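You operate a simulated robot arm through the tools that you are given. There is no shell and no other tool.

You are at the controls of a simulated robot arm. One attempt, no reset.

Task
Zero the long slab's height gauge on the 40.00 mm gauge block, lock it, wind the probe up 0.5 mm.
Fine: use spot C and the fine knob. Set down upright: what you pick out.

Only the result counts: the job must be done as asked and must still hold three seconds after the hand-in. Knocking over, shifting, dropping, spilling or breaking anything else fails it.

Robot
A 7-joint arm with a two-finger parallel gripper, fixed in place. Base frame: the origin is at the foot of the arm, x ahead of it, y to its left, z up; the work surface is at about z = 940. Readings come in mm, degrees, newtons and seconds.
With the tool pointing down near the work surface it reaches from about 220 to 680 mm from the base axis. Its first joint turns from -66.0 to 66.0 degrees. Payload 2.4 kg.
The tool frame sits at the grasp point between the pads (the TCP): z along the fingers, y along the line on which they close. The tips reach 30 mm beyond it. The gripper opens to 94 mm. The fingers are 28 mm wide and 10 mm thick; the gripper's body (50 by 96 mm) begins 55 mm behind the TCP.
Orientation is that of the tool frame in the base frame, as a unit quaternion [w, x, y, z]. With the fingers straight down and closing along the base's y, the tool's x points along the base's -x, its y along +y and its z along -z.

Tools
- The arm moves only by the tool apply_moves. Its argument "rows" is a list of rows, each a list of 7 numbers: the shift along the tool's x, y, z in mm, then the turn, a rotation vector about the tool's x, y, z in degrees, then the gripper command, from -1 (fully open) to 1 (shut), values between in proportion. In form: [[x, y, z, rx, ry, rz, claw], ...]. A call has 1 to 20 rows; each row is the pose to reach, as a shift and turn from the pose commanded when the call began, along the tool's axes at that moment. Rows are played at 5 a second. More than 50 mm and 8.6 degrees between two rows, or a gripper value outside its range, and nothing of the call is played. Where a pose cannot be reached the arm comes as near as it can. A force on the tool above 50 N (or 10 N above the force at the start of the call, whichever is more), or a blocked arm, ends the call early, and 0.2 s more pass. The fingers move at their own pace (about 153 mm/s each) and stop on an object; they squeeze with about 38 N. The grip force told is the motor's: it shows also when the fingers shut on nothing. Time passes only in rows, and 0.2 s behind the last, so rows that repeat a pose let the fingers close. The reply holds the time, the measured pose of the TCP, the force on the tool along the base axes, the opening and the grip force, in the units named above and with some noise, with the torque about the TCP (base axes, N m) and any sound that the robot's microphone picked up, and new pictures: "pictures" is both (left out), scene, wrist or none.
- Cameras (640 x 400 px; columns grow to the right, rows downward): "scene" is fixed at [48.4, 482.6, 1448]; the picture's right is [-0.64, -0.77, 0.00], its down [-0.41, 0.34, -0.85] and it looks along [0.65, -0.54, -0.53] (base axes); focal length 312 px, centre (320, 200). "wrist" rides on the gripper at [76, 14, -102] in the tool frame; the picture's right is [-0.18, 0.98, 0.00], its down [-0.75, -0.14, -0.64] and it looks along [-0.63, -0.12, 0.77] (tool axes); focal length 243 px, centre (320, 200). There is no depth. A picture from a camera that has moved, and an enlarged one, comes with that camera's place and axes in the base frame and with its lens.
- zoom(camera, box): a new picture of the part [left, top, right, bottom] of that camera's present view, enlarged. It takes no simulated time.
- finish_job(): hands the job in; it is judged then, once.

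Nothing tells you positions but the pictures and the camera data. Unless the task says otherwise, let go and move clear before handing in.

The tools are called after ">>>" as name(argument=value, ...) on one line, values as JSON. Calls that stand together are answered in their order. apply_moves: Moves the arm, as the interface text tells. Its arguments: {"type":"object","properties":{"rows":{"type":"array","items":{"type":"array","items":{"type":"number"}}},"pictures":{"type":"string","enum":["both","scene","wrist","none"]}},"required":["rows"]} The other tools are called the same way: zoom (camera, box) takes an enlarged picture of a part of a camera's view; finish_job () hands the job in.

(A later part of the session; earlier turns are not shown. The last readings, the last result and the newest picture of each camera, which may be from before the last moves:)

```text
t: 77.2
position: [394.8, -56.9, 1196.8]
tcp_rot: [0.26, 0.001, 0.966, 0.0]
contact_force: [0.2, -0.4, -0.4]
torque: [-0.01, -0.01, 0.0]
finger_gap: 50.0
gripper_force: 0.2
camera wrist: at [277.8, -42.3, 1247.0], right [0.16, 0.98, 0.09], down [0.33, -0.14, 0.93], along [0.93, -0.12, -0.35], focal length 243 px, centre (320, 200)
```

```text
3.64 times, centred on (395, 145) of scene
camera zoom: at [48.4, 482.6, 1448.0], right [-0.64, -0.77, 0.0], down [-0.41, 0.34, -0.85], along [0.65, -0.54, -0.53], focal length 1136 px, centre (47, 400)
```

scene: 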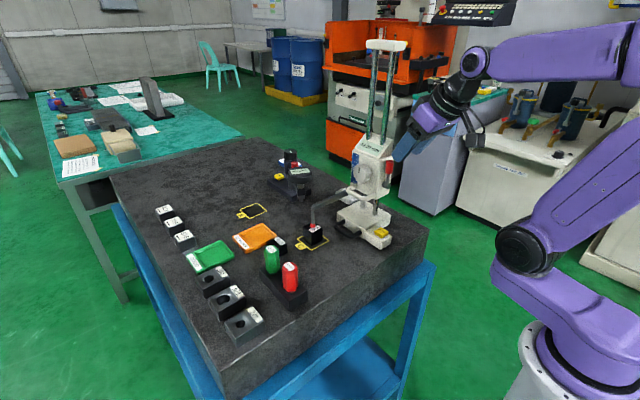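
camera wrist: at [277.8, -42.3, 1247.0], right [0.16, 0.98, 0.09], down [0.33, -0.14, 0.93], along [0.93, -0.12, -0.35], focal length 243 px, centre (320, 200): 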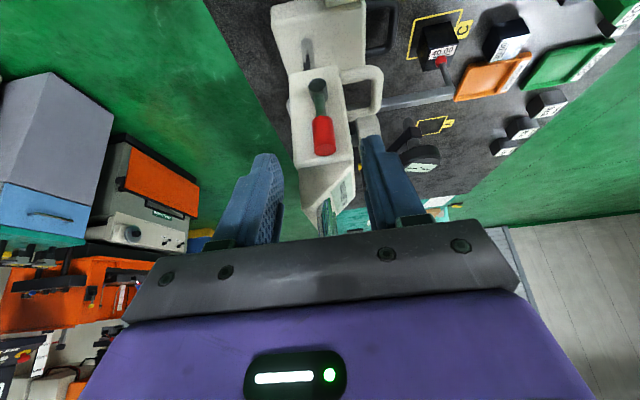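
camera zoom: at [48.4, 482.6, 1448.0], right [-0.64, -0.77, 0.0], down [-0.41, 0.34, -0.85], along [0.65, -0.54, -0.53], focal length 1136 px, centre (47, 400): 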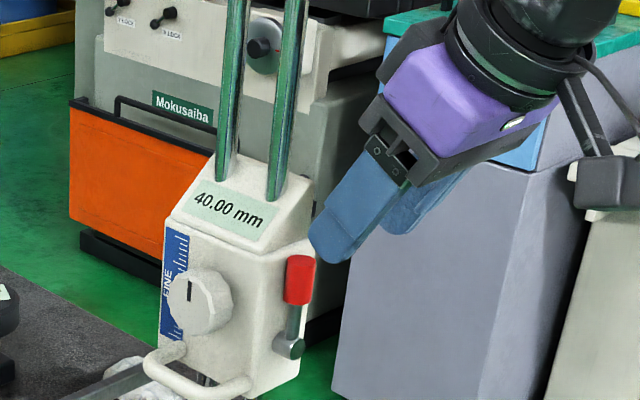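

The lever is vertical at y≈-56 with the red knob's top near z=1142. I'll advance so the fingers straddle the knob.

>>> apply_moves(rows=[[0, 0, 20, 0, 0, 0, -0.06], [0, 0, 40, 0, 0, 0, -0.06], [0, 0, 56, 0, 0, 0, -0.06], [0, 0, 56, 0, 0, 0, -0.06]], pictures="both")

>>> zoom(camera="wrist", box=[220, 60, 420, 240])

>>> zoom(camera="scene", box=[345, 90, 445, 200])

```text
t: 78.2
position: [422.6, -55.6, 1147.5]
tcp_rot: [0.259, -0.001, 0.966, 0.0]
contact_force: [-0.9, 0.1, -0.4]
torque: [0.01, 0.02, 0.0]
finger_gap: 49.5
gripper_force: 0.0
camera wrist: at [305.7, -42.1, 1197.8], right [0.16, 0.98, 0.09], down [0.33, -0.14, 0.93], along [0.93, -0.12, -0.35], focal length 243 px, centre (320, 200)
```

scene: 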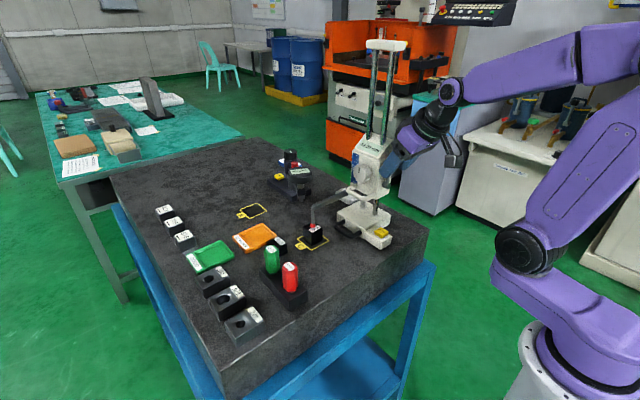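
wrist: 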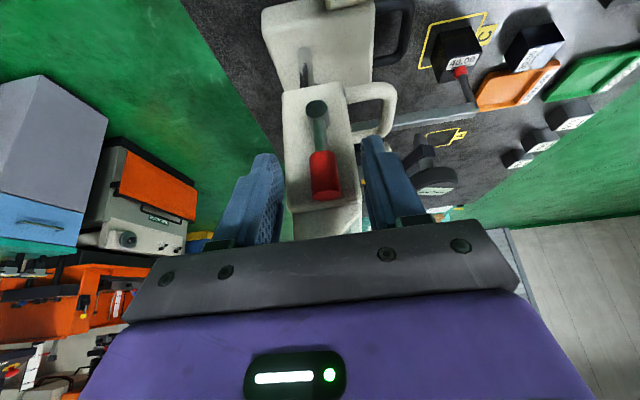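

```text
2.22 times, centred on (320, 150) of wrist
camera zoom: at [305.7, -42.1, 1197.8], right [0.16, 0.98, 0.09], down [0.33, -0.14, 0.93], along [0.93, -0.12, -0.35], focal length 539 px, centre (320, 311)
```

zoom: 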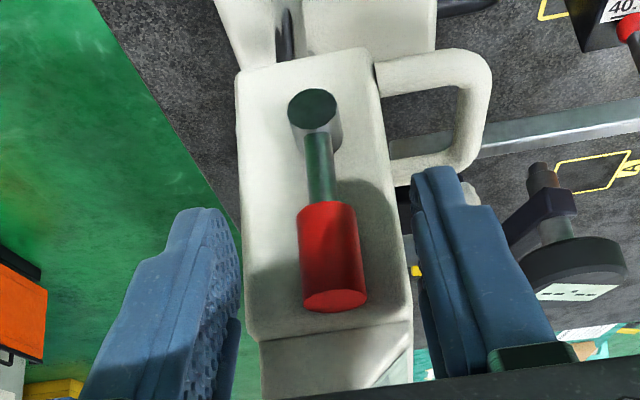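

```text
3.64 times, centred on (395, 145) of scene
camera zoom: at [48.4, 482.6, 1448.0], right [-0.64, -0.77, 0.0], down [-0.41, 0.34, -0.85], along [0.65, -0.54, -0.53], focal length 1136 px, centre (47, 400)
```

zoom: 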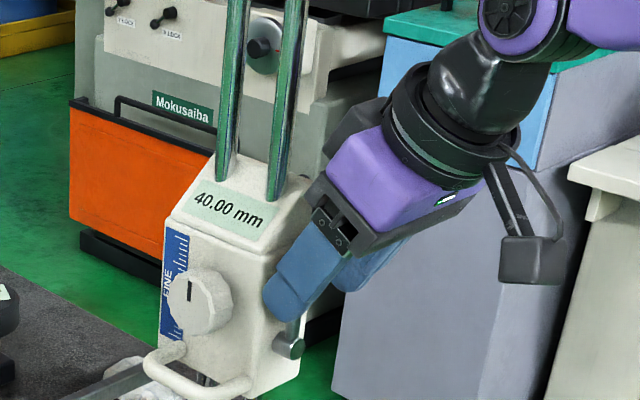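

>>> apply_moves(rows=[[0, -1, 2, 0, 0, 0, 0.2], [0, -1, 2, 0, 0, 0, 0.3], [0, -1, 2, 0, 0, 0, 0.3]], pictures="wrist")

>>> zoom(camera="wrist", box=[220, 60, 420, 240])

```text
t: 79.0
position: [422.6, -56.5, 1146.2]
tcp_rot: [0.259, 0.0, 0.966, 0.0]
contact_force: [-0.4, -0.5, 0.2]
torque: [0.01, 0.01, 0.02]
finger_gap: 32.8
gripper_force: 0.0
camera wrist: at [306.4, -42.7, 1197.0], right [0.16, 0.98, 0.09], down [0.33, -0.14, 0.93], along [0.93, -0.12, -0.35], focal length 243 px, centre (320, 200)
```

wrist: 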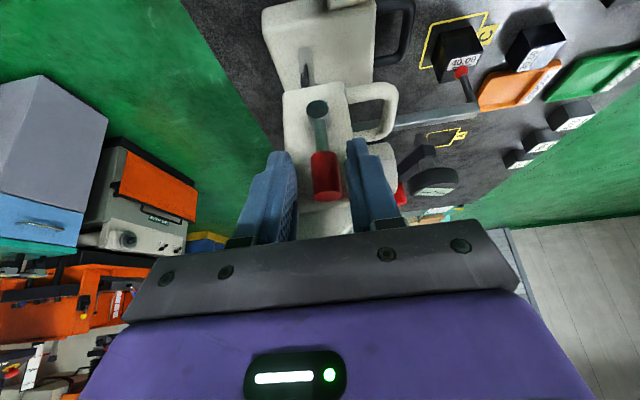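

```text
2.22 times, centred on (320, 150) of wrist
camera zoom: at [306.4, -42.7, 1197.0], right [0.16, 0.98, 0.09], down [0.33, -0.14, 0.93], along [0.93, -0.12, -0.35], focal length 539 px, centre (320, 311)
```

zoom: 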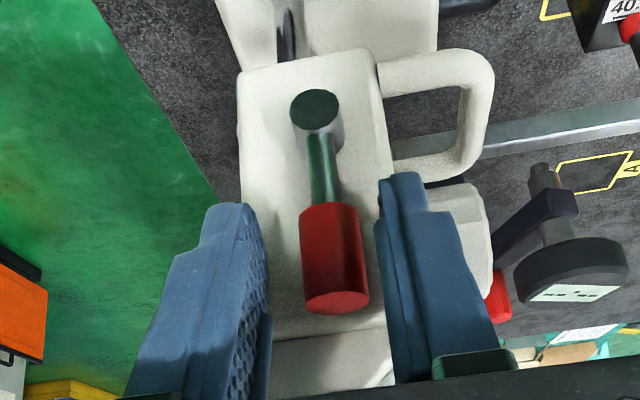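

>>> apply_moves(rows=[[0, -2, 0, 0, 0, 0, 0.3], [0, -4, 0, 0, 0, 0, 0.3], [0, -6, 0, 0, 0, 0, 0.3], [0, -6, 0, 0, 0, 0, 0.3]], pictures="none")

>>> zoom(camera="wrist", box=[220, 60, 420, 240])

```text
t: 80.0
position: [424.0, -61.4, 1148.2]
tcp_rot: [0.258, 0.0, 0.966, 0.0]
contact_force: [-0.5, 0.3, -0.6]
torque: [-0.03, 0.03, -0.01]
finger_gap: 32.9
gripper_force: 0.1
```

```text
2.22 times, centred on (320, 150) of wrist
camera zoom: at [306.8, -47.9, 1197.8], right [0.16, 0.98, 0.09], down [0.33, -0.14, 0.93], along [0.93, -0.12, -0.35], focal length 539 px, centre (320, 311)
```

zoom: 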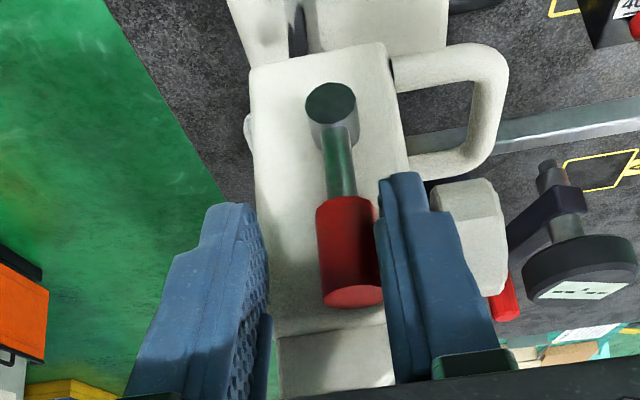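

>>> apply_moves(rows=[[0, -1, 0, 0, 0, 0, 0.3], [0, -2, 0, 0, 0, 0, 0.3], [0, -2, 0, 0, 0, 0, 0.3]], pictures="none")

>>> zoom(camera="wrist", box=[220, 60, 420, 240])

>>> apply_moves(rows=[[0, -1, 0, 0, 0, 0, 0.3], [0, -2, 0, 0, 0, 0, 0.3], [0, -2, 0, 0, 0, 0, 0.3]], pictures="none")

>>> zoom(camera="wrist", box=[220, 60, 420, 240])

```text
t: 80.8
position: [424.1, -63.3, 1147.3]
tcp_rot: [0.259, -0.001, 0.966, 0.0]
contact_force: [0.0, 2.7, -0.2]
torque: [0.04, -0.02, 0.02]
finger_gap: 34.5
gripper_force: 1.2
```

```text
2.22 times, centred on (320, 150) of wrist
camera zoom: at [306.4, -49.4, 1197.9], right [0.16, 0.98, 0.09], down [0.33, -0.14, 0.93], along [0.93, -0.12, -0.35], focal length 539 px, centre (320, 311)
```

zoom: 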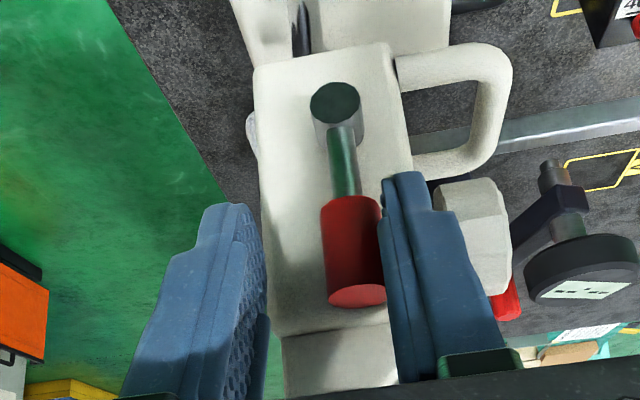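

```text
t: 81.6
position: [424.4, -67.3, 1146.4]
tcp_rot: [0.259, -0.001, 0.966, 0.0]
contact_force: [-2.9, 11.1, 2.2]
torque: [0.23, 0.05, 0.31]
finger_gap: 39.5
gripper_force: 5.5
```

```text
2.22 times, centred on (320, 150) of wrist
camera zoom: at [306.8, -52.2, 1197.6], right [0.16, 0.98, 0.09], down [0.33, -0.14, 0.93], along [0.93, -0.12, -0.35], focal length 539 px, centre (320, 311)
```

zoom: 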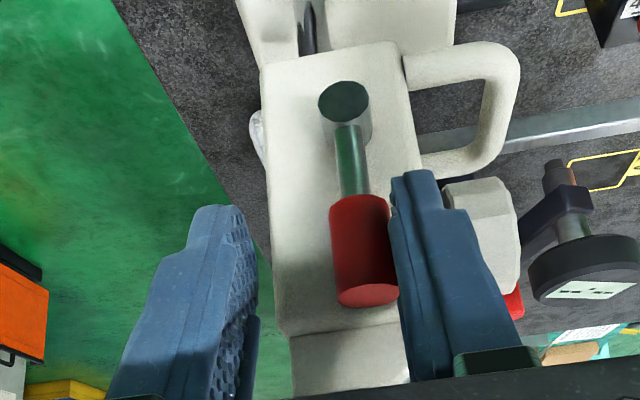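

>>> zoom(camera="scene", box=[345, 110, 425, 200])

>>> zoom(camera="scene", box=[290, 180, 410, 270])

```text
4.44 times, centred on (385, 155) of scene
camera zoom: at [48.2, 483.0, 1447.9], right [-0.64, -0.77, 0.0], down [-0.41, 0.34, -0.85], along [0.65, -0.54, -0.53], focal length 1388 px, centre (31, 400)
```

zoom: 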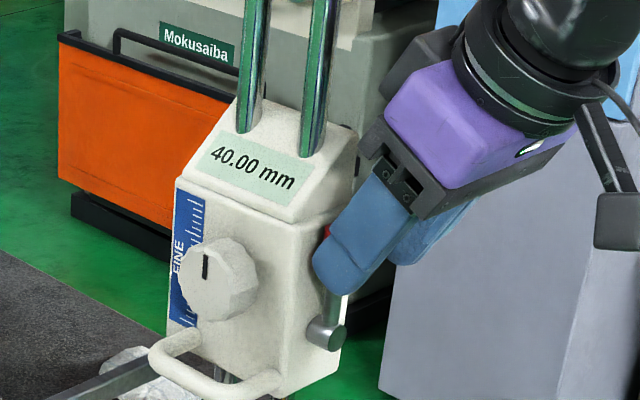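

```text
4.44 times, centred on (350, 225) of scene
camera zoom: at [48.2, 483.0, 1447.9], right [-0.64, -0.77, 0.0], down [-0.41, 0.34, -0.85], along [0.65, -0.54, -0.53], focal length 1388 px, centre (187, 89)
```

zoom: 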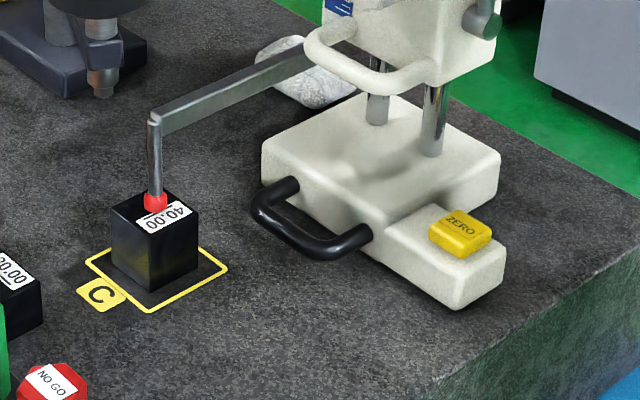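

>>> apply_moves(rows=[[0, 2, 0, 0, 0, 0, 0.3], [0, 4, 0, 0, 0, 0, 0.3], [0, 4, 0, 0, 0, 0, 0.3]], pictures="none")

>>> zoom(camera="wrist", box=[220, 60, 420, 240])

```text
t: 82.4
position: [423.9, -63.6, 1146.9]
tcp_rot: [0.259, 0.001, 0.966, 0.0]
contact_force: [-0.2, 2.5, -0.6]
torque: [0.05, 0.02, 0.07]
finger_gap: 34.1
gripper_force: 1.5
```

```text
2.22 times, centred on (320, 150) of wrist
camera zoom: at [307.4, -49.0, 1197.3], right [0.16, 0.98, 0.09], down [0.33, -0.14, 0.93], along [0.93, -0.12, -0.35], focal length 539 px, centre (320, 311)
```

zoom: 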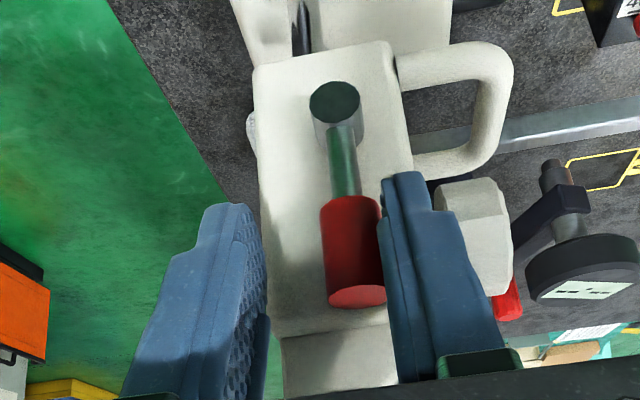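

The lever is blocked toward -y (it sprang back unchanged). Testing the +y direction now.

>>> apply_moves(rows=[[0, 4, 0, 0, 0, 0, 0.3], [0, 8, 0, 0, 0, 0, 0.3], [0, 12, 0, 0, 0, 0, 0.3], [0, 14, 0, 0, 0, 0, 0.3], [0, 14, 0, 0, 0, 0, 0.3]], pictures="none")

>>> zoom(camera="wrist", box=[220, 60, 420, 240])

>>> apply_moves(rows=[[0, 1.5, 0, 0, 0, 0, 0.3], [0, 3, 0, 0, 0, 0, 0.3], [0, 3, 0, 0, 0, 0, 0.3]], pictures="none")

>>> zoom(camera="wrist", box=[220, 60, 420, 240])

```text
t: 83.6
position: [423.3, -48.8, 1147.8]
tcp_rot: [0.259, 0.0, 0.966, 0.0]
contact_force: [0.1, 0.4, -0.7]
torque: [-0.01, -0.03, 0.03]
finger_gap: 32.7
gripper_force: 0.1
```

```text
2.22 times, centred on (320, 150) of wrist
camera zoom: at [306.0, -35.3, 1198.0], right [0.16, 0.98, 0.09], down [0.33, -0.14, 0.93], along [0.93, -0.12, -0.35], focal length 539 px, centre (320, 311)
```

zoom: 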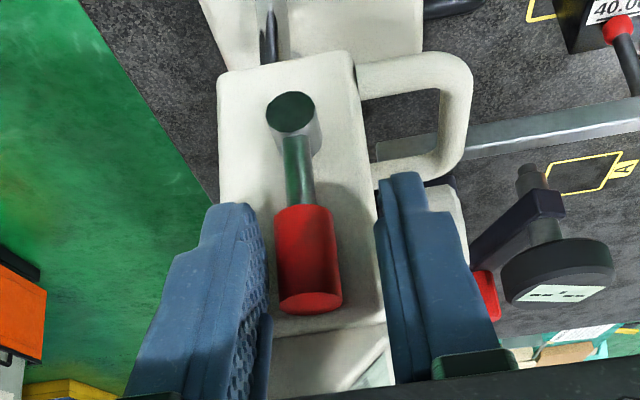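

```text
t: 84.4
position: [420.8, -45.2, 1146.6]
tcp_rot: [0.258, 0.0, 0.966, 0.0]
contact_force: [-0.1, -1.9, 0.9]
torque: [-0.1, -0.03, -0.07]
finger_gap: 34.3
gripper_force: 1.5
```

```text
2.22 times, centred on (320, 150) of wrist
camera zoom: at [305.1, -32.0, 1197.7], right [0.16, 0.98, 0.09], down [0.33, -0.14, 0.93], along [0.93, -0.12, -0.35], focal length 539 px, centre (320, 311)
```

zoom: 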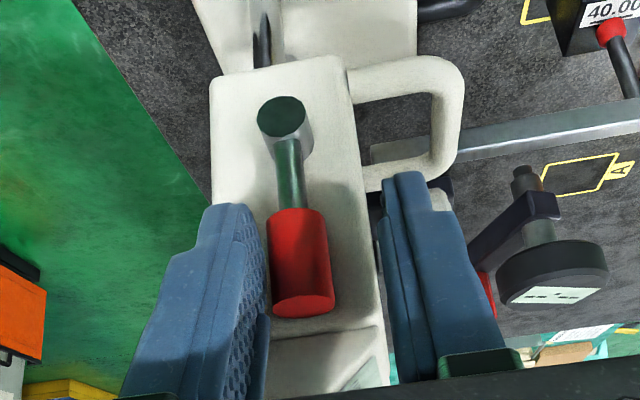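

>>> apply_moves(rows=[[0, 1.5, 0, 0, 0, 0, 0.3], [0, 3, 0, 0, 0, 0, 0.3], [0, 3, 0, 0, 0, 0, 0.3]], pictures="none")

>>> zoom(camera="wrist", box=[220, 60, 420, 240])

>>> zoom(camera="scene", box=[345, 110, 425, 200])

```text
t: 85.2
position: [423.4, -42.6, 1149.4]
tcp_rot: [0.259, 0.0, 0.966, 0.0]
contact_force: [-1.0, -1.9, -0.5]
torque: [-0.06, 0.05, -0.06]
finger_gap: 33.9
gripper_force: 0.7
```

```text
2.22 times, centred on (320, 150) of wrist
camera zoom: at [305.8, -28.9, 1198.5], right [0.16, 0.98, 0.09], down [0.33, -0.14, 0.93], along [0.93, -0.12, -0.35], focal length 539 px, centre (320, 311)
```

zoom: 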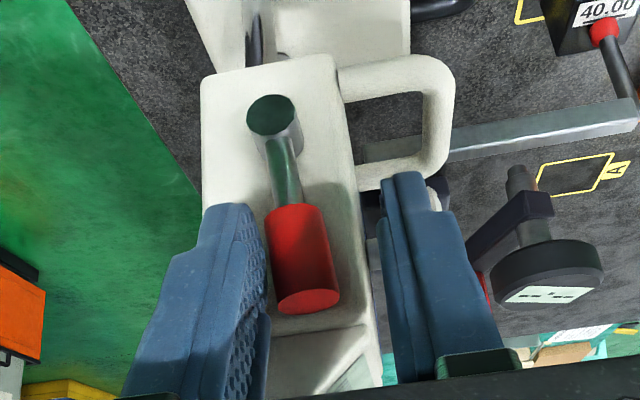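

```text
4.44 times, centred on (385, 155) of scene
camera zoom: at [48.3, 482.5, 1448.0], right [-0.64, -0.77, 0.0], down [-0.41, 0.34, -0.85], along [0.65, -0.54, -0.53], focal length 1388 px, centre (31, 400)
```

zoom: 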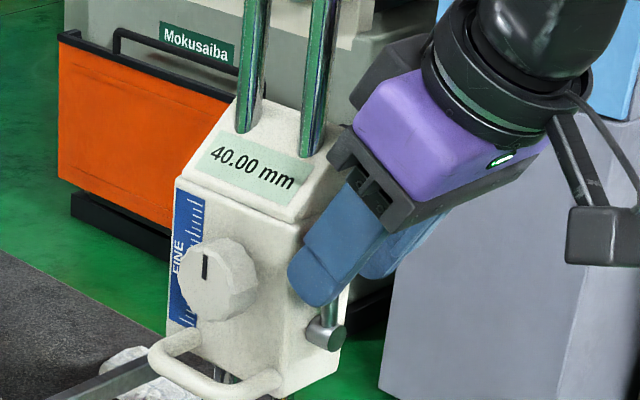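

The lever turns freely toward +y (about 2 N). I'll continue pushing it in that direction and watch.

>>> apply_moves(rows=[[0, 2, 0, 0, 0, 0, 0.3], [0, 4, 0, 0, 0, 0, 0.3], [0, 6, 0, 0, 0, 0, 0.3], [0, 8, 0, 0, 0, 0, 0.3], [0, 10, 0, 0, 0, 0, 0.3], [0, 12, 0, 0, 0, 0, 0.3], [0, 14, 0, 0, 0, 0, 0.3], [0, 14, 0, 0, 0, 0, 0.3]], pictures="wrist")

>>> zoom(camera="wrist", box=[220, 60, 420, 240])

>>> zoom(camera="scene", box=[345, 110, 425, 200])

```text
t: 87.0
position: [424.1, -27.6, 1147.2]
tcp_rot: [0.259, -0.001, 0.966, 0.0]
contact_force: [-0.7, -1.8, -0.2]
torque: [-0.03, 0.0, -0.01]
finger_gap: 33.3
gripper_force: 0.0
camera wrist: at [306.3, -14.8, 1197.5], right [0.16, 0.98, 0.09], down [0.33, -0.14, 0.93], along [0.93, -0.12, -0.35], focal length 243 px, centre (320, 200)
```

wrist: 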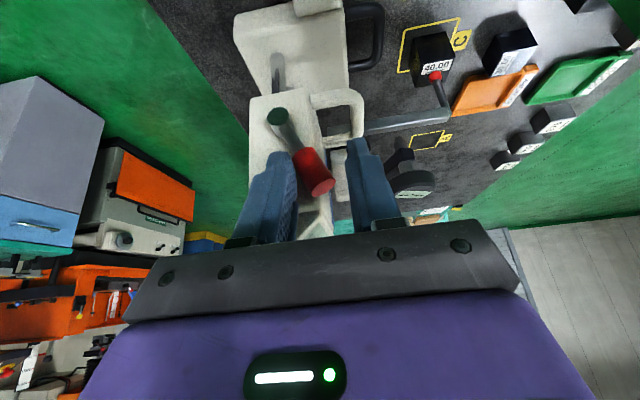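

```text
2.22 times, centred on (320, 150) of wrist
camera zoom: at [306.3, -14.8, 1197.5], right [0.16, 0.98, 0.09], down [0.33, -0.14, 0.93], along [0.93, -0.12, -0.35], focal length 539 px, centre (320, 311)
```

zoom: 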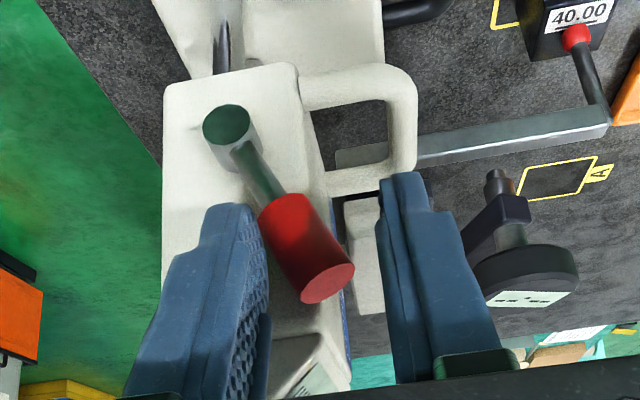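

```text
4.44 times, centred on (385, 155) of scene
camera zoom: at [48.4, 482.6, 1448.0], right [-0.64, -0.77, 0.0], down [-0.41, 0.34, -0.85], along [0.65, -0.54, -0.53], focal length 1388 px, centre (31, 400)
```

zoom: 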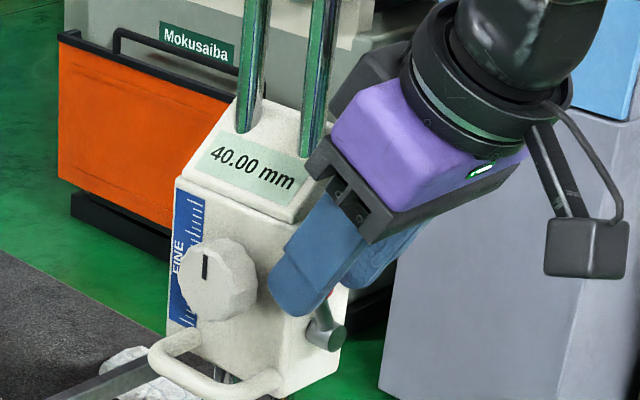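

The lever has turned about 27° and the reading stays 40.00. Continuing along the arc.

>>> apply_moves(rows=[[0, 3, 0, 0, 0, 0, 0.3], [0, 6, 0, 0, 0, 0, 0.3], [0, 9, 0, 0, 0, 0, 0.3], [0, 12, 0, 0, 0, 0, 0.3], [0, 15, 0, 0, 0, 0, 0.3], [1.3, 18.5, 2.25, 0, 0, 0, 0.3], [2.75, 22, 4.76, 0, 0, 0, 0.3], [4.25, 25.7, 7.36, 0, 0, 0, 0.3], [4.25, 25.7, 7.36, 0, 0, 0, 0.3]], pictures="wrist")

>>> zoom(camera="wrist", box=[220, 60, 420, 240])

>>> zoom(camera="scene", box=[345, 110, 425, 200])

```text
t: 89.0
position: [422.9, -2.4, 1138.5]
tcp_rot: [0.259, 0.0, 0.966, 0.0]
contact_force: [0.4, 0.4, 0.4]
torque: [-0.02, -0.02, 0.04]
finger_gap: 32.7
gripper_force: 0.1
camera wrist: at [305.5, 11.2, 1189.4], right [0.16, 0.98, 0.09], down [0.33, -0.14, 0.93], along [0.93, -0.12, -0.35], focal length 243 px, centre (320, 200)
```

wrist: 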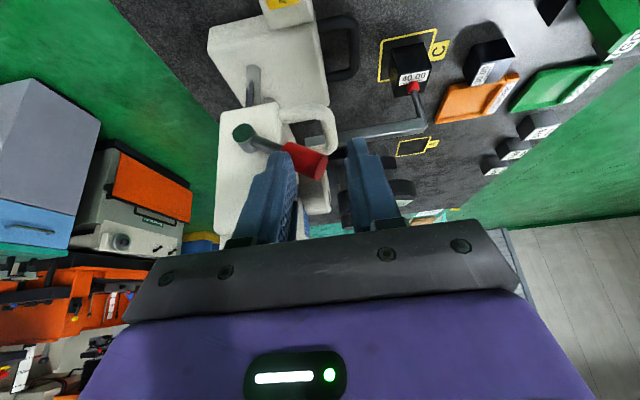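

```text
2.22 times, centred on (320, 150) of wrist
camera zoom: at [305.5, 11.2, 1189.4], right [0.16, 0.98, 0.09], down [0.33, -0.14, 0.93], along [0.93, -0.12, -0.35], focal length 539 px, centre (320, 311)
```

zoom: 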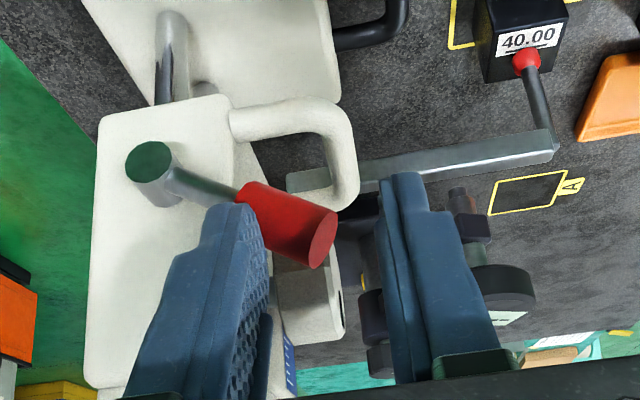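

```text
4.44 times, centred on (385, 155) of scene
camera zoom: at [48.4, 482.6, 1448.0], right [-0.64, -0.77, 0.0], down [-0.41, 0.34, -0.85], along [0.65, -0.54, -0.53], focal length 1388 px, centre (31, 400)
```

zoom: 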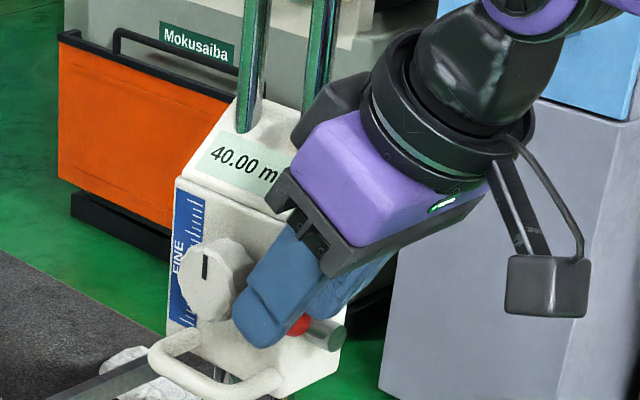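

>>> apply_moves(rows=[[1.75, 3, 3.03, 0, 0, 0, 0.3], [3.5, 5.9, 6.06, 0, 0, 0, 0.3], [5.5, 8.2, 9.53, 0, 0, 0, 0.3], [7.5, 10.6, 13, 0, 0, 0, 0.3], [9.5, 12.2, 16.45, 0, 0, 0, 0.3], [9.5, 12.2, 16.45, 0, 0, 0, 0.3]], pictures="wrist")

>>> zoom(camera="wrist", box=[200, 60, 400, 240])

>>> zoom(camera="scene", box=[345, 110, 425, 200])

```text
t: 90.0
position: [422.3, 5.9, 1130.2]
tcp_rot: [0.266, 0.001, 0.964, 0.0]
contact_force: [-21.8, -3.5, 20.8]
torque: [-0.46, 0.16, -0.49]
finger_gap: 34.9
gripper_force: 1.9
stopped in row 4: the force on the tool passed its limit at 60 N (the readings are from after the stop); the commanded pose is now the measured one
camera wrist: at [305.8, 19.9, 1178.5], right [0.16, 0.98, 0.09], down [0.32, -0.14, 0.94], along [0.93, -0.12, -0.34], focal length 243 px, centre (320, 200)
```

wrist: 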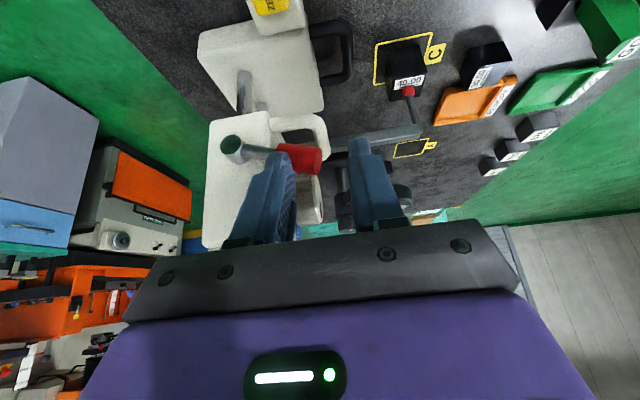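

```text
2.22 times, centred on (300, 150) of wrist
camera zoom: at [305.8, 19.9, 1178.5], right [0.16, 0.98, 0.09], down [0.32, -0.14, 0.94], along [0.93, -0.12, -0.34], focal length 539 px, centre (364, 311)
```

zoom: 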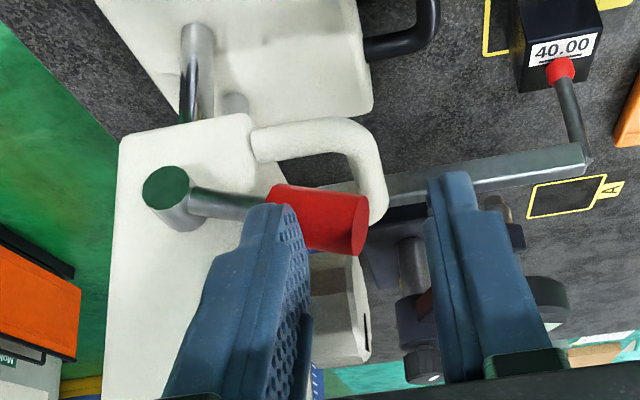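

```text
4.44 times, centred on (385, 155) of scene
camera zoom: at [47.4, 482.5, 1448.1], right [-0.64, -0.77, 0.0], down [-0.41, 0.34, -0.85], along [0.65, -0.54, -0.53], focal length 1388 px, centre (31, 400)
```

zoom: 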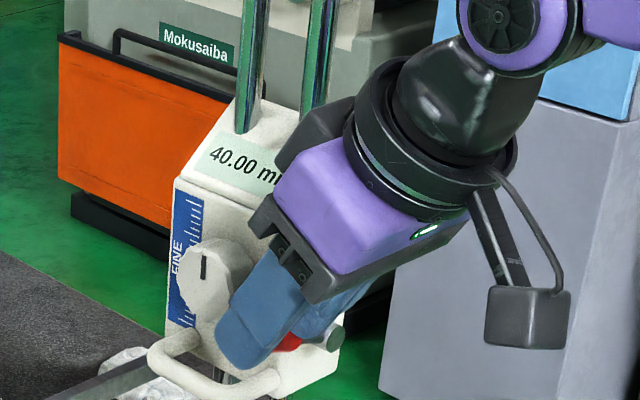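

The force limit tripped: the lever seems to be at its stop, near horizontal. I'll lift off slightly and inspect.

>>> apply_moves(rows=[[0, 0, -2, 0, 0, 0, 0.3], [0, 0, -5, 0, 0, 0, 0.3], [0, 0, -5, 0, 0, 0, 0.3]], pictures="wrist")

>>> zoom(camera="wrist", box=[200, 60, 400, 240])

>>> zoom(camera="scene", box=[345, 110, 425, 200])

>>> zoom(camera="scene", box=[290, 180, 410, 270])

```text
t: 90.8
position: [421.1, 7.5, 1133.3]
tcp_rot: [0.265, 0.0, 0.964, -0.001]
contact_force: [-0.1, 0.5, -0.9]
torque: [-0.02, 0.02, 0.01]
finger_gap: 32.7
gripper_force: 0.1
camera wrist: at [304.0, 21.3, 1182.2], right [0.16, 0.98, 0.09], down [0.32, -0.14, 0.94], along [0.93, -0.12, -0.34], focal length 243 px, centre (320, 200)
```

wrist: 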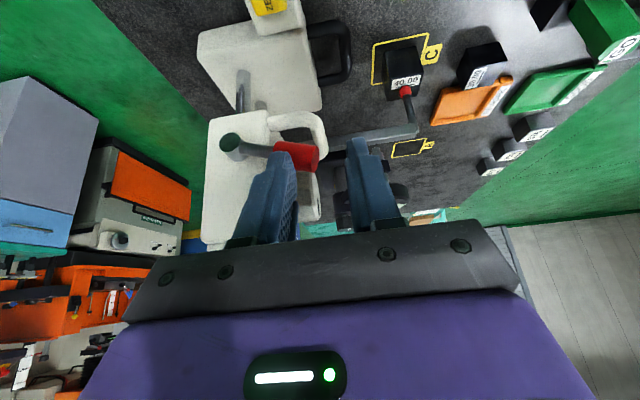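

```text
2.22 times, centred on (300, 150) of wrist
camera zoom: at [304.0, 21.3, 1182.2], right [0.16, 0.98, 0.09], down [0.32, -0.14, 0.94], along [0.93, -0.12, -0.34], focal length 539 px, centre (364, 311)
```

zoom: 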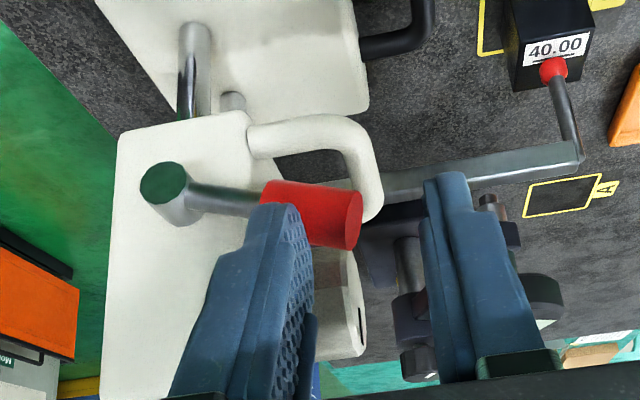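

```text
4.44 times, centred on (385, 155) of scene
camera zoom: at [48.4, 482.6, 1448.0], right [-0.64, -0.77, 0.0], down [-0.41, 0.34, -0.85], along [0.65, -0.54, -0.53], focal length 1388 px, centre (31, 400)
```

zoom: 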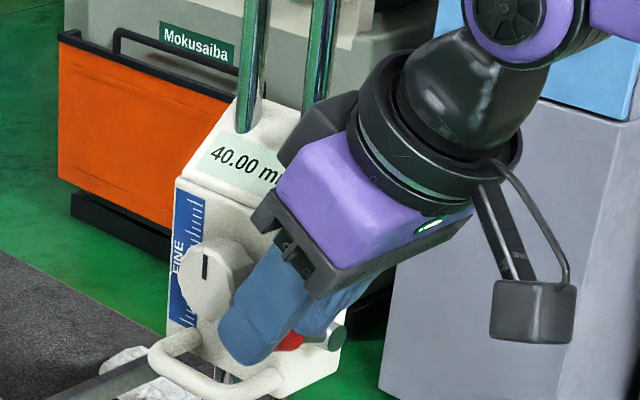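

```text
4.44 times, centred on (350, 225) of scene
camera zoom: at [48.4, 482.6, 1448.0], right [-0.64, -0.77, 0.0], down [-0.41, 0.34, -0.85], along [0.65, -0.54, -0.53], focal length 1388 px, centre (187, 89)
```

zoom: 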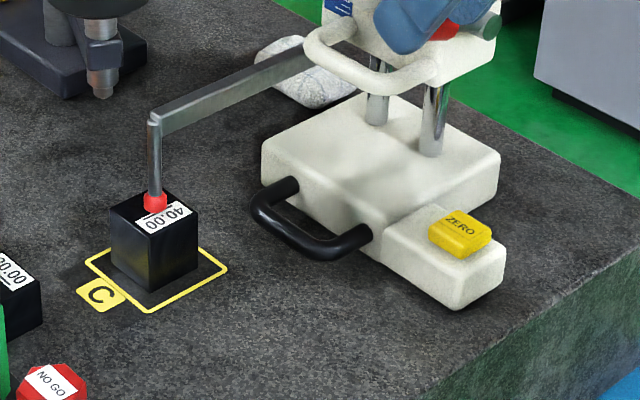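

The gauge hasn't shifted and reads 40.00. I'll retract along the tool axis and inspect the lever's position.

>>> apply_moves(rows=[[0, 0, -25, 0, 0, 0, 0.3], [0, 0, -55, 0, 0, 0, 0.3], [0, 15, -90, 0, 0, 0, 0.3], [0, 15, -90, 0, 0, 0, 0.3]], pictures="both")

>>> zoom(camera="scene", box=[345, 125, 415, 205])

>>> zoom(camera="wrist", box=[160, 20, 360, 200])

```text
t: 91.8
position: [375.5, 20.4, 1209.7]
tcp_rot: [0.265, 0.0, 0.964, 0.0]
contact_force: [0.0, -0.8, -0.3]
torque: [0.01, 0.02, -0.02]
finger_gap: 33.0
gripper_force: 0.1
camera wrist: at [256.9, 34.7, 1258.3], right [0.16, 0.98, 0.09], down [0.32, -0.14, 0.94], along [0.93, -0.12, -0.34], focal length 243 px, centre (320, 200)
```

scene: 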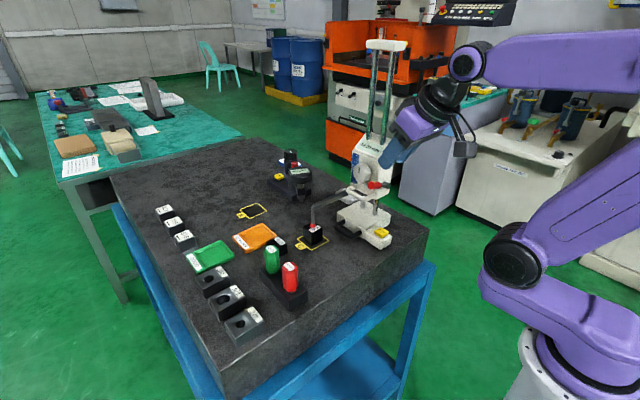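
wrist: 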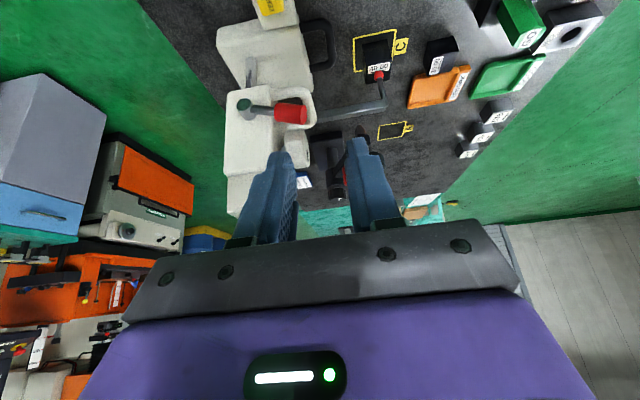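

```text
5.00 times, centred on (380, 165) of scene
camera zoom: at [48.4, 482.6, 1448.0], right [-0.64, -0.77, 0.0], down [-0.41, 0.34, -0.85], along [0.65, -0.54, -0.53], focal length 1562 px, centre (20, 375)
```

zoom: 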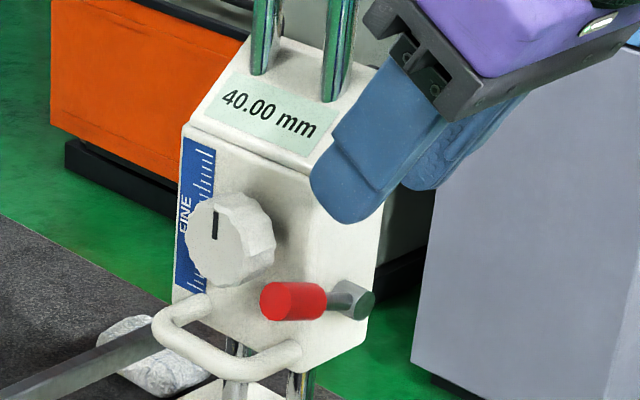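

```text
2.22 times, centred on (260, 110) of wrist
camera zoom: at [256.9, 34.7, 1258.3], right [0.16, 0.98, 0.09], down [0.32, -0.14, 0.94], along [0.93, -0.12, -0.34], focal length 539 px, centre (453, 400)
```

zoom: 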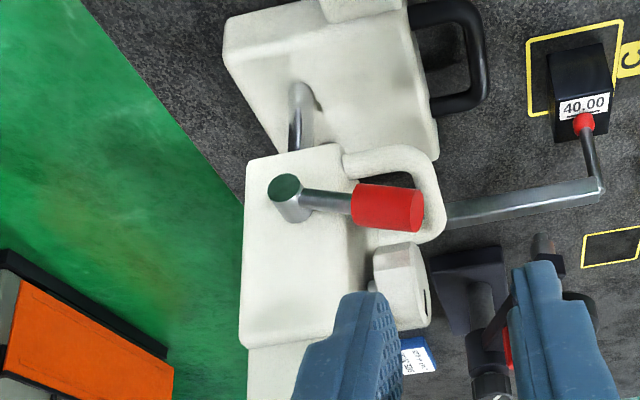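

The lever now points forward at roughly 70° and resisted 60 N, so it's at its end stop; display still 40.00. Next is the fine knob: I'll level the tool and swing to the front side.

>>> apply_moves(rows=[[10, 20, -8, 0, 8, 0, 0.3], [20, 40, -15, 0, 16, 0, 0.3], [27.5, 60, -22, 0, 24, 0, 0.3], [27.5, 80, -22, 0, 30.7, 0, 0.3], [27.5, 80, -22, 0, 30.7, 0, 0.3]], pictures="none")

>>> apply_moves(rows=[[-20, 30, 0, 0, 0, 0, 0.3], [-40, 60, 0, 8, 0, 0, 0.3], [-60, 85, 0, 16, 0, 0, 0.2], [-75, 100, 10, 24, 0, 0, 0], [-85, 110, 20, 32, 0, 0, 0], [-85, 115, 30, 40, 0, 0, 0], [-85, 115, 40, 48, 0, 0, 0], [-85, 115, 50, 56, 0, 0, 0], [-85, 115, 60, 64, 0, 0, 0], [-85, 115, 60, 72, 0, 0, 0], [-85, 115, 60, 80, 0, 0, 0], [-85, 115, 60, 80, 0, 0, 0]], pictures="both")

```text
t: 93.0
position: [343.4, 102.7, 1212.9]
tcp_rot: [-0.001, 0.0, 1.0, -0.001]
contact_force: [-0.4, -0.2, 0.4]
torque: [0.03, -0.02, -0.02]
finger_gap: 32.7
gripper_force: 0.0
```

```text
t: 95.6
position: [422.4, 214.0, 1152.9]
tcp_rot: [0.0, 0.0, 0.765, -0.644]
contact_force: [-0.6, 0.1, 0.3]
torque: [0.01, -0.01, -0.01]
finger_gap: 46.9
gripper_force: 0.0
out of reach, approached as far as the arm can: row 11, 12
camera wrist: at [346.9, 317.0, 1156.4], right [0.18, 0.17, -0.97], down [0.75, 0.61, 0.25], along [0.63, -0.78, -0.01], focal length 243 px, centre (320, 200)
```

scene: 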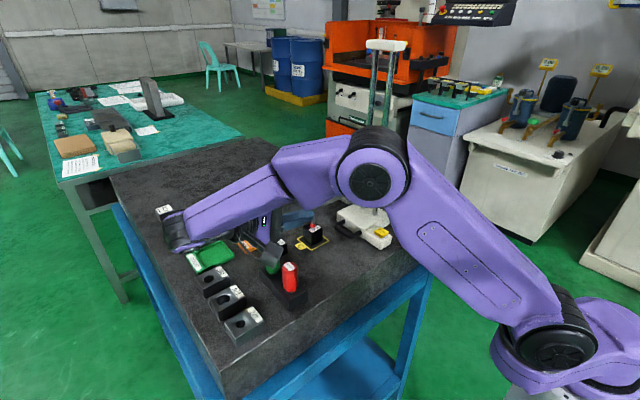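
wrist: 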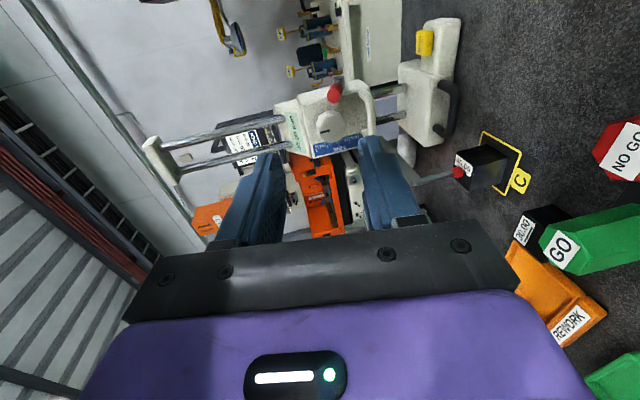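

>>> zoom(camera="wrist", box=[260, 60, 400, 180])

>>> zoom(camera="scene", box=[130, 150, 400, 310])

```text
3.33 times, centred on (330, 120) of wrist
camera zoom: at [346.9, 317.0, 1156.4], right [0.18, 0.17, -0.97], down [0.75, 0.61, 0.25], along [0.63, -0.78, -0.01], focal length 809 px, centre (287, 467)
```

zoom: 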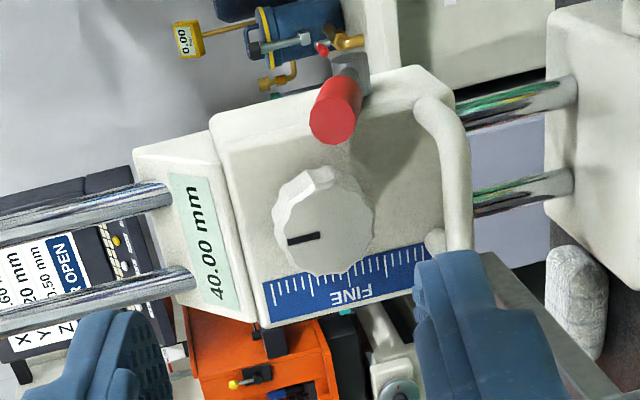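

```text
2.37 times, centred on (265, 230) of scene
camera zoom: at [48.4, 482.6, 1448.0], right [-0.64, -0.77, 0.0], down [-0.41, 0.34, -0.85], along [0.65, -0.54, -0.53], focal length 740 px, centre (450, 129)
```

zoom: 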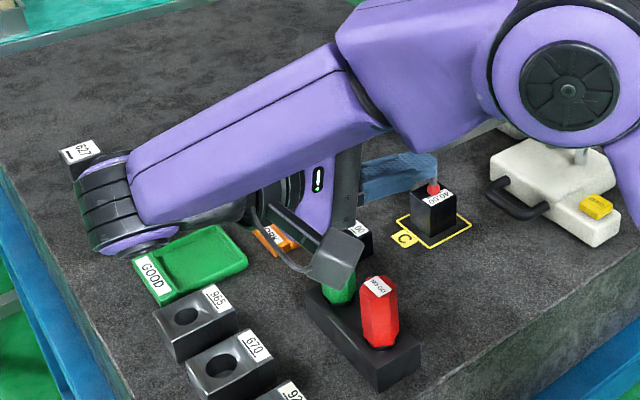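

The knob centre is about (490,-14,1111), about 44 mm across. I'll approach in front of it with fingers opening vertically, tool nearly horizontal.

>>> apply_moves(rows=[[-20, 0, 20, 0, 0, 0, -0.2], [-40, 4, 40, 0, 0, 0, -0.36], [-60, 8, 60, 2, 0, 0, -0.36], [-67.6, 11, 80, 4, 0, 0, -0.36], [-67.6, 14, 100, 6, 0, 0, -0.36], [-67.6, 16, 120, 8, 0, 0, -0.36], [-67.6, 16, 120, 9.8, 0, 0, -0.36], [-67.6, 16, 120, 9.8, 0, 0, -0.36]], pictures="both")

>>> zoom(camera="wrist", box=[180, 40, 420, 240])

>>> zoom(camera="scene", box=[200, 100, 420, 260])

```text
t: 97.4
position: [491.3, 98.3, 1118.7]
tcp_rot: [0.0, 0.0, 0.708, -0.707]
contact_force: [-0.4, 0.0, 0.0]
torque: [-0.01, -0.01, -0.01]
finger_gap: 63.5
gripper_force: 0.1
camera wrist: at [414.2, 199.8, 1103.3], right [0.18, 0.0, -0.98], down [0.75, 0.64, 0.14], along [0.63, -0.77, 0.12], focal length 243 px, centre (320, 200)
```

scene: 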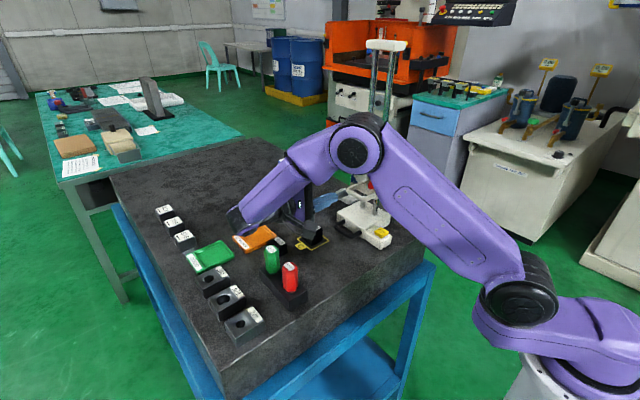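
wrist: 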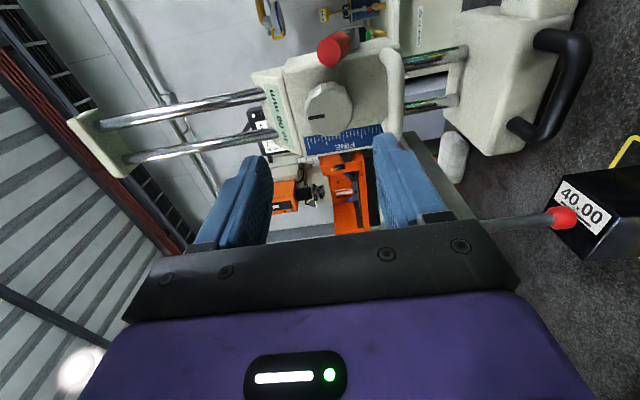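

```text
2.00 times, centred on (300, 140) of wrist
camera zoom: at [414.2, 199.8, 1103.3], right [0.18, 0.0, -0.98], down [0.75, 0.64, 0.14], along [0.63, -0.77, 0.12], focal length 485 px, centre (360, 320)
```

zoom: 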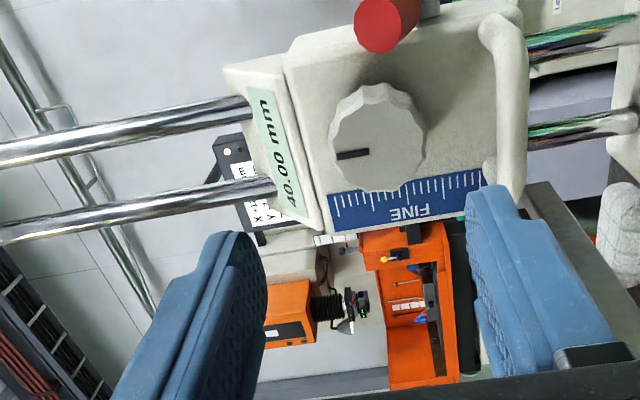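

```text
2.50 times, centred on (310, 180) of scene
camera zoom: at [48.4, 482.6, 1448.0], right [-0.64, -0.77, 0.0], down [-0.41, 0.34, -0.85], along [0.65, -0.54, -0.53], focal length 781 px, centre (345, 250)
```

zoom: 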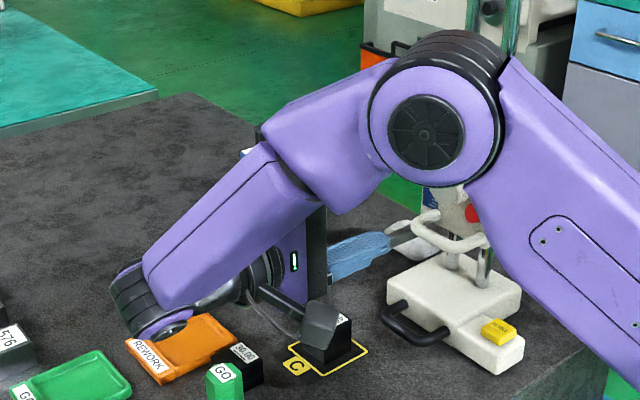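

The wrist camera can read both the knob and the display (40.00). I'll advance in stages toward the knob, watching clearance.

>>> apply_moves(rows=[[0, 2, 12, 0, 0, 0, -0.36], [0, 4, 25, 0, 0, 0, -0.36], [0, 6, 40, 0, 0, 0, -0.36], [0, 6, 40, 0, 0, 0, -0.36]], pictures="both")

>>> zoom(camera="wrist", box=[180, 40, 420, 240])

>>> zoom(camera="scene", box=[250, 80, 420, 260])

```text
t: 98.4
position: [489.7, 59.0, 1111.9]
tcp_rot: [0.0, 0.001, 0.708, -0.707]
contact_force: [0.2, -0.1, 0.2]
torque: [0.03, -0.03, 0.0]
finger_gap: 63.7
gripper_force: 0.1
camera wrist: at [414.3, 160.7, 1098.0], right [0.18, 0.0, -0.98], down [0.75, 0.64, 0.14], along [0.63, -0.77, 0.12], focal length 243 px, centre (320, 200)
```

scene: 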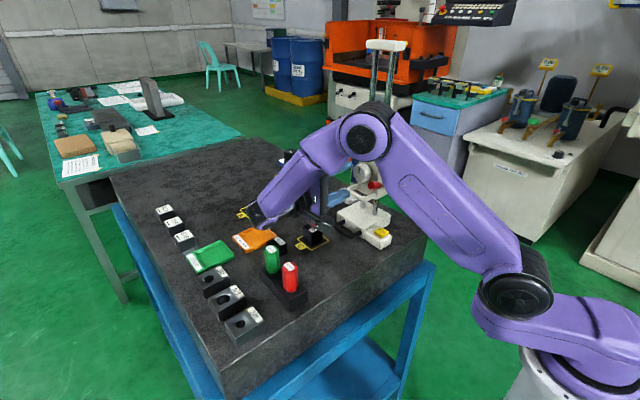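
wrist: 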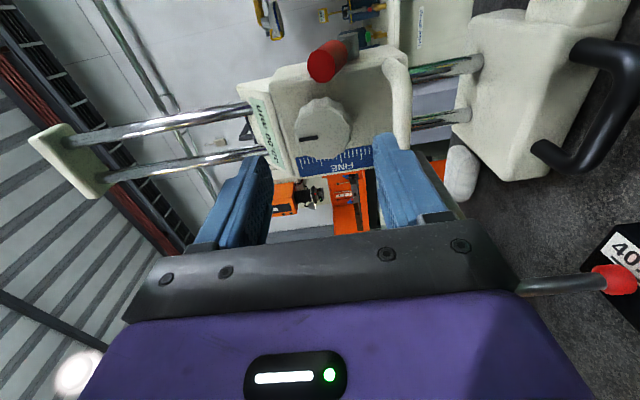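

```text
2.00 times, centred on (300, 140) of wrist
camera zoom: at [414.3, 160.7, 1098.0], right [0.18, 0.0, -0.98], down [0.75, 0.64, 0.14], along [0.63, -0.77, 0.12], focal length 485 px, centre (360, 320)
```

zoom: 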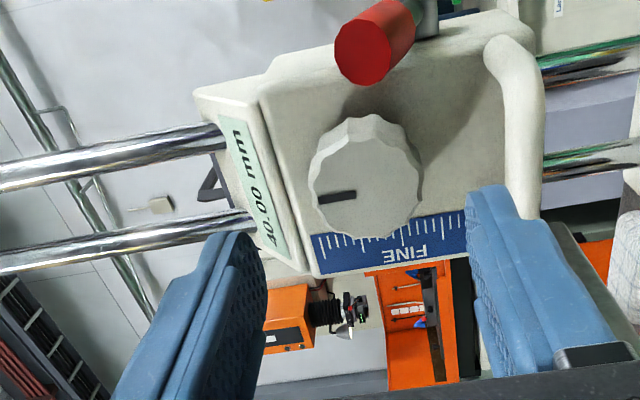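

```text
2.22 times, centred on (335, 170) of scene
camera zoom: at [48.4, 482.6, 1448.0], right [-0.64, -0.77, 0.0], down [-0.41, 0.34, -0.85], along [0.65, -0.54, -0.53], focal length 694 px, centre (287, 267)
```

zoom: 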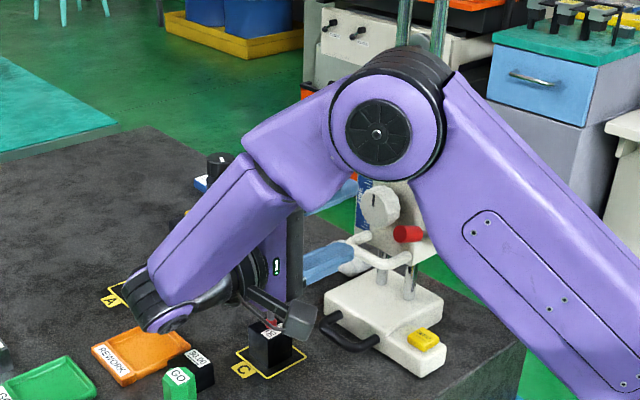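

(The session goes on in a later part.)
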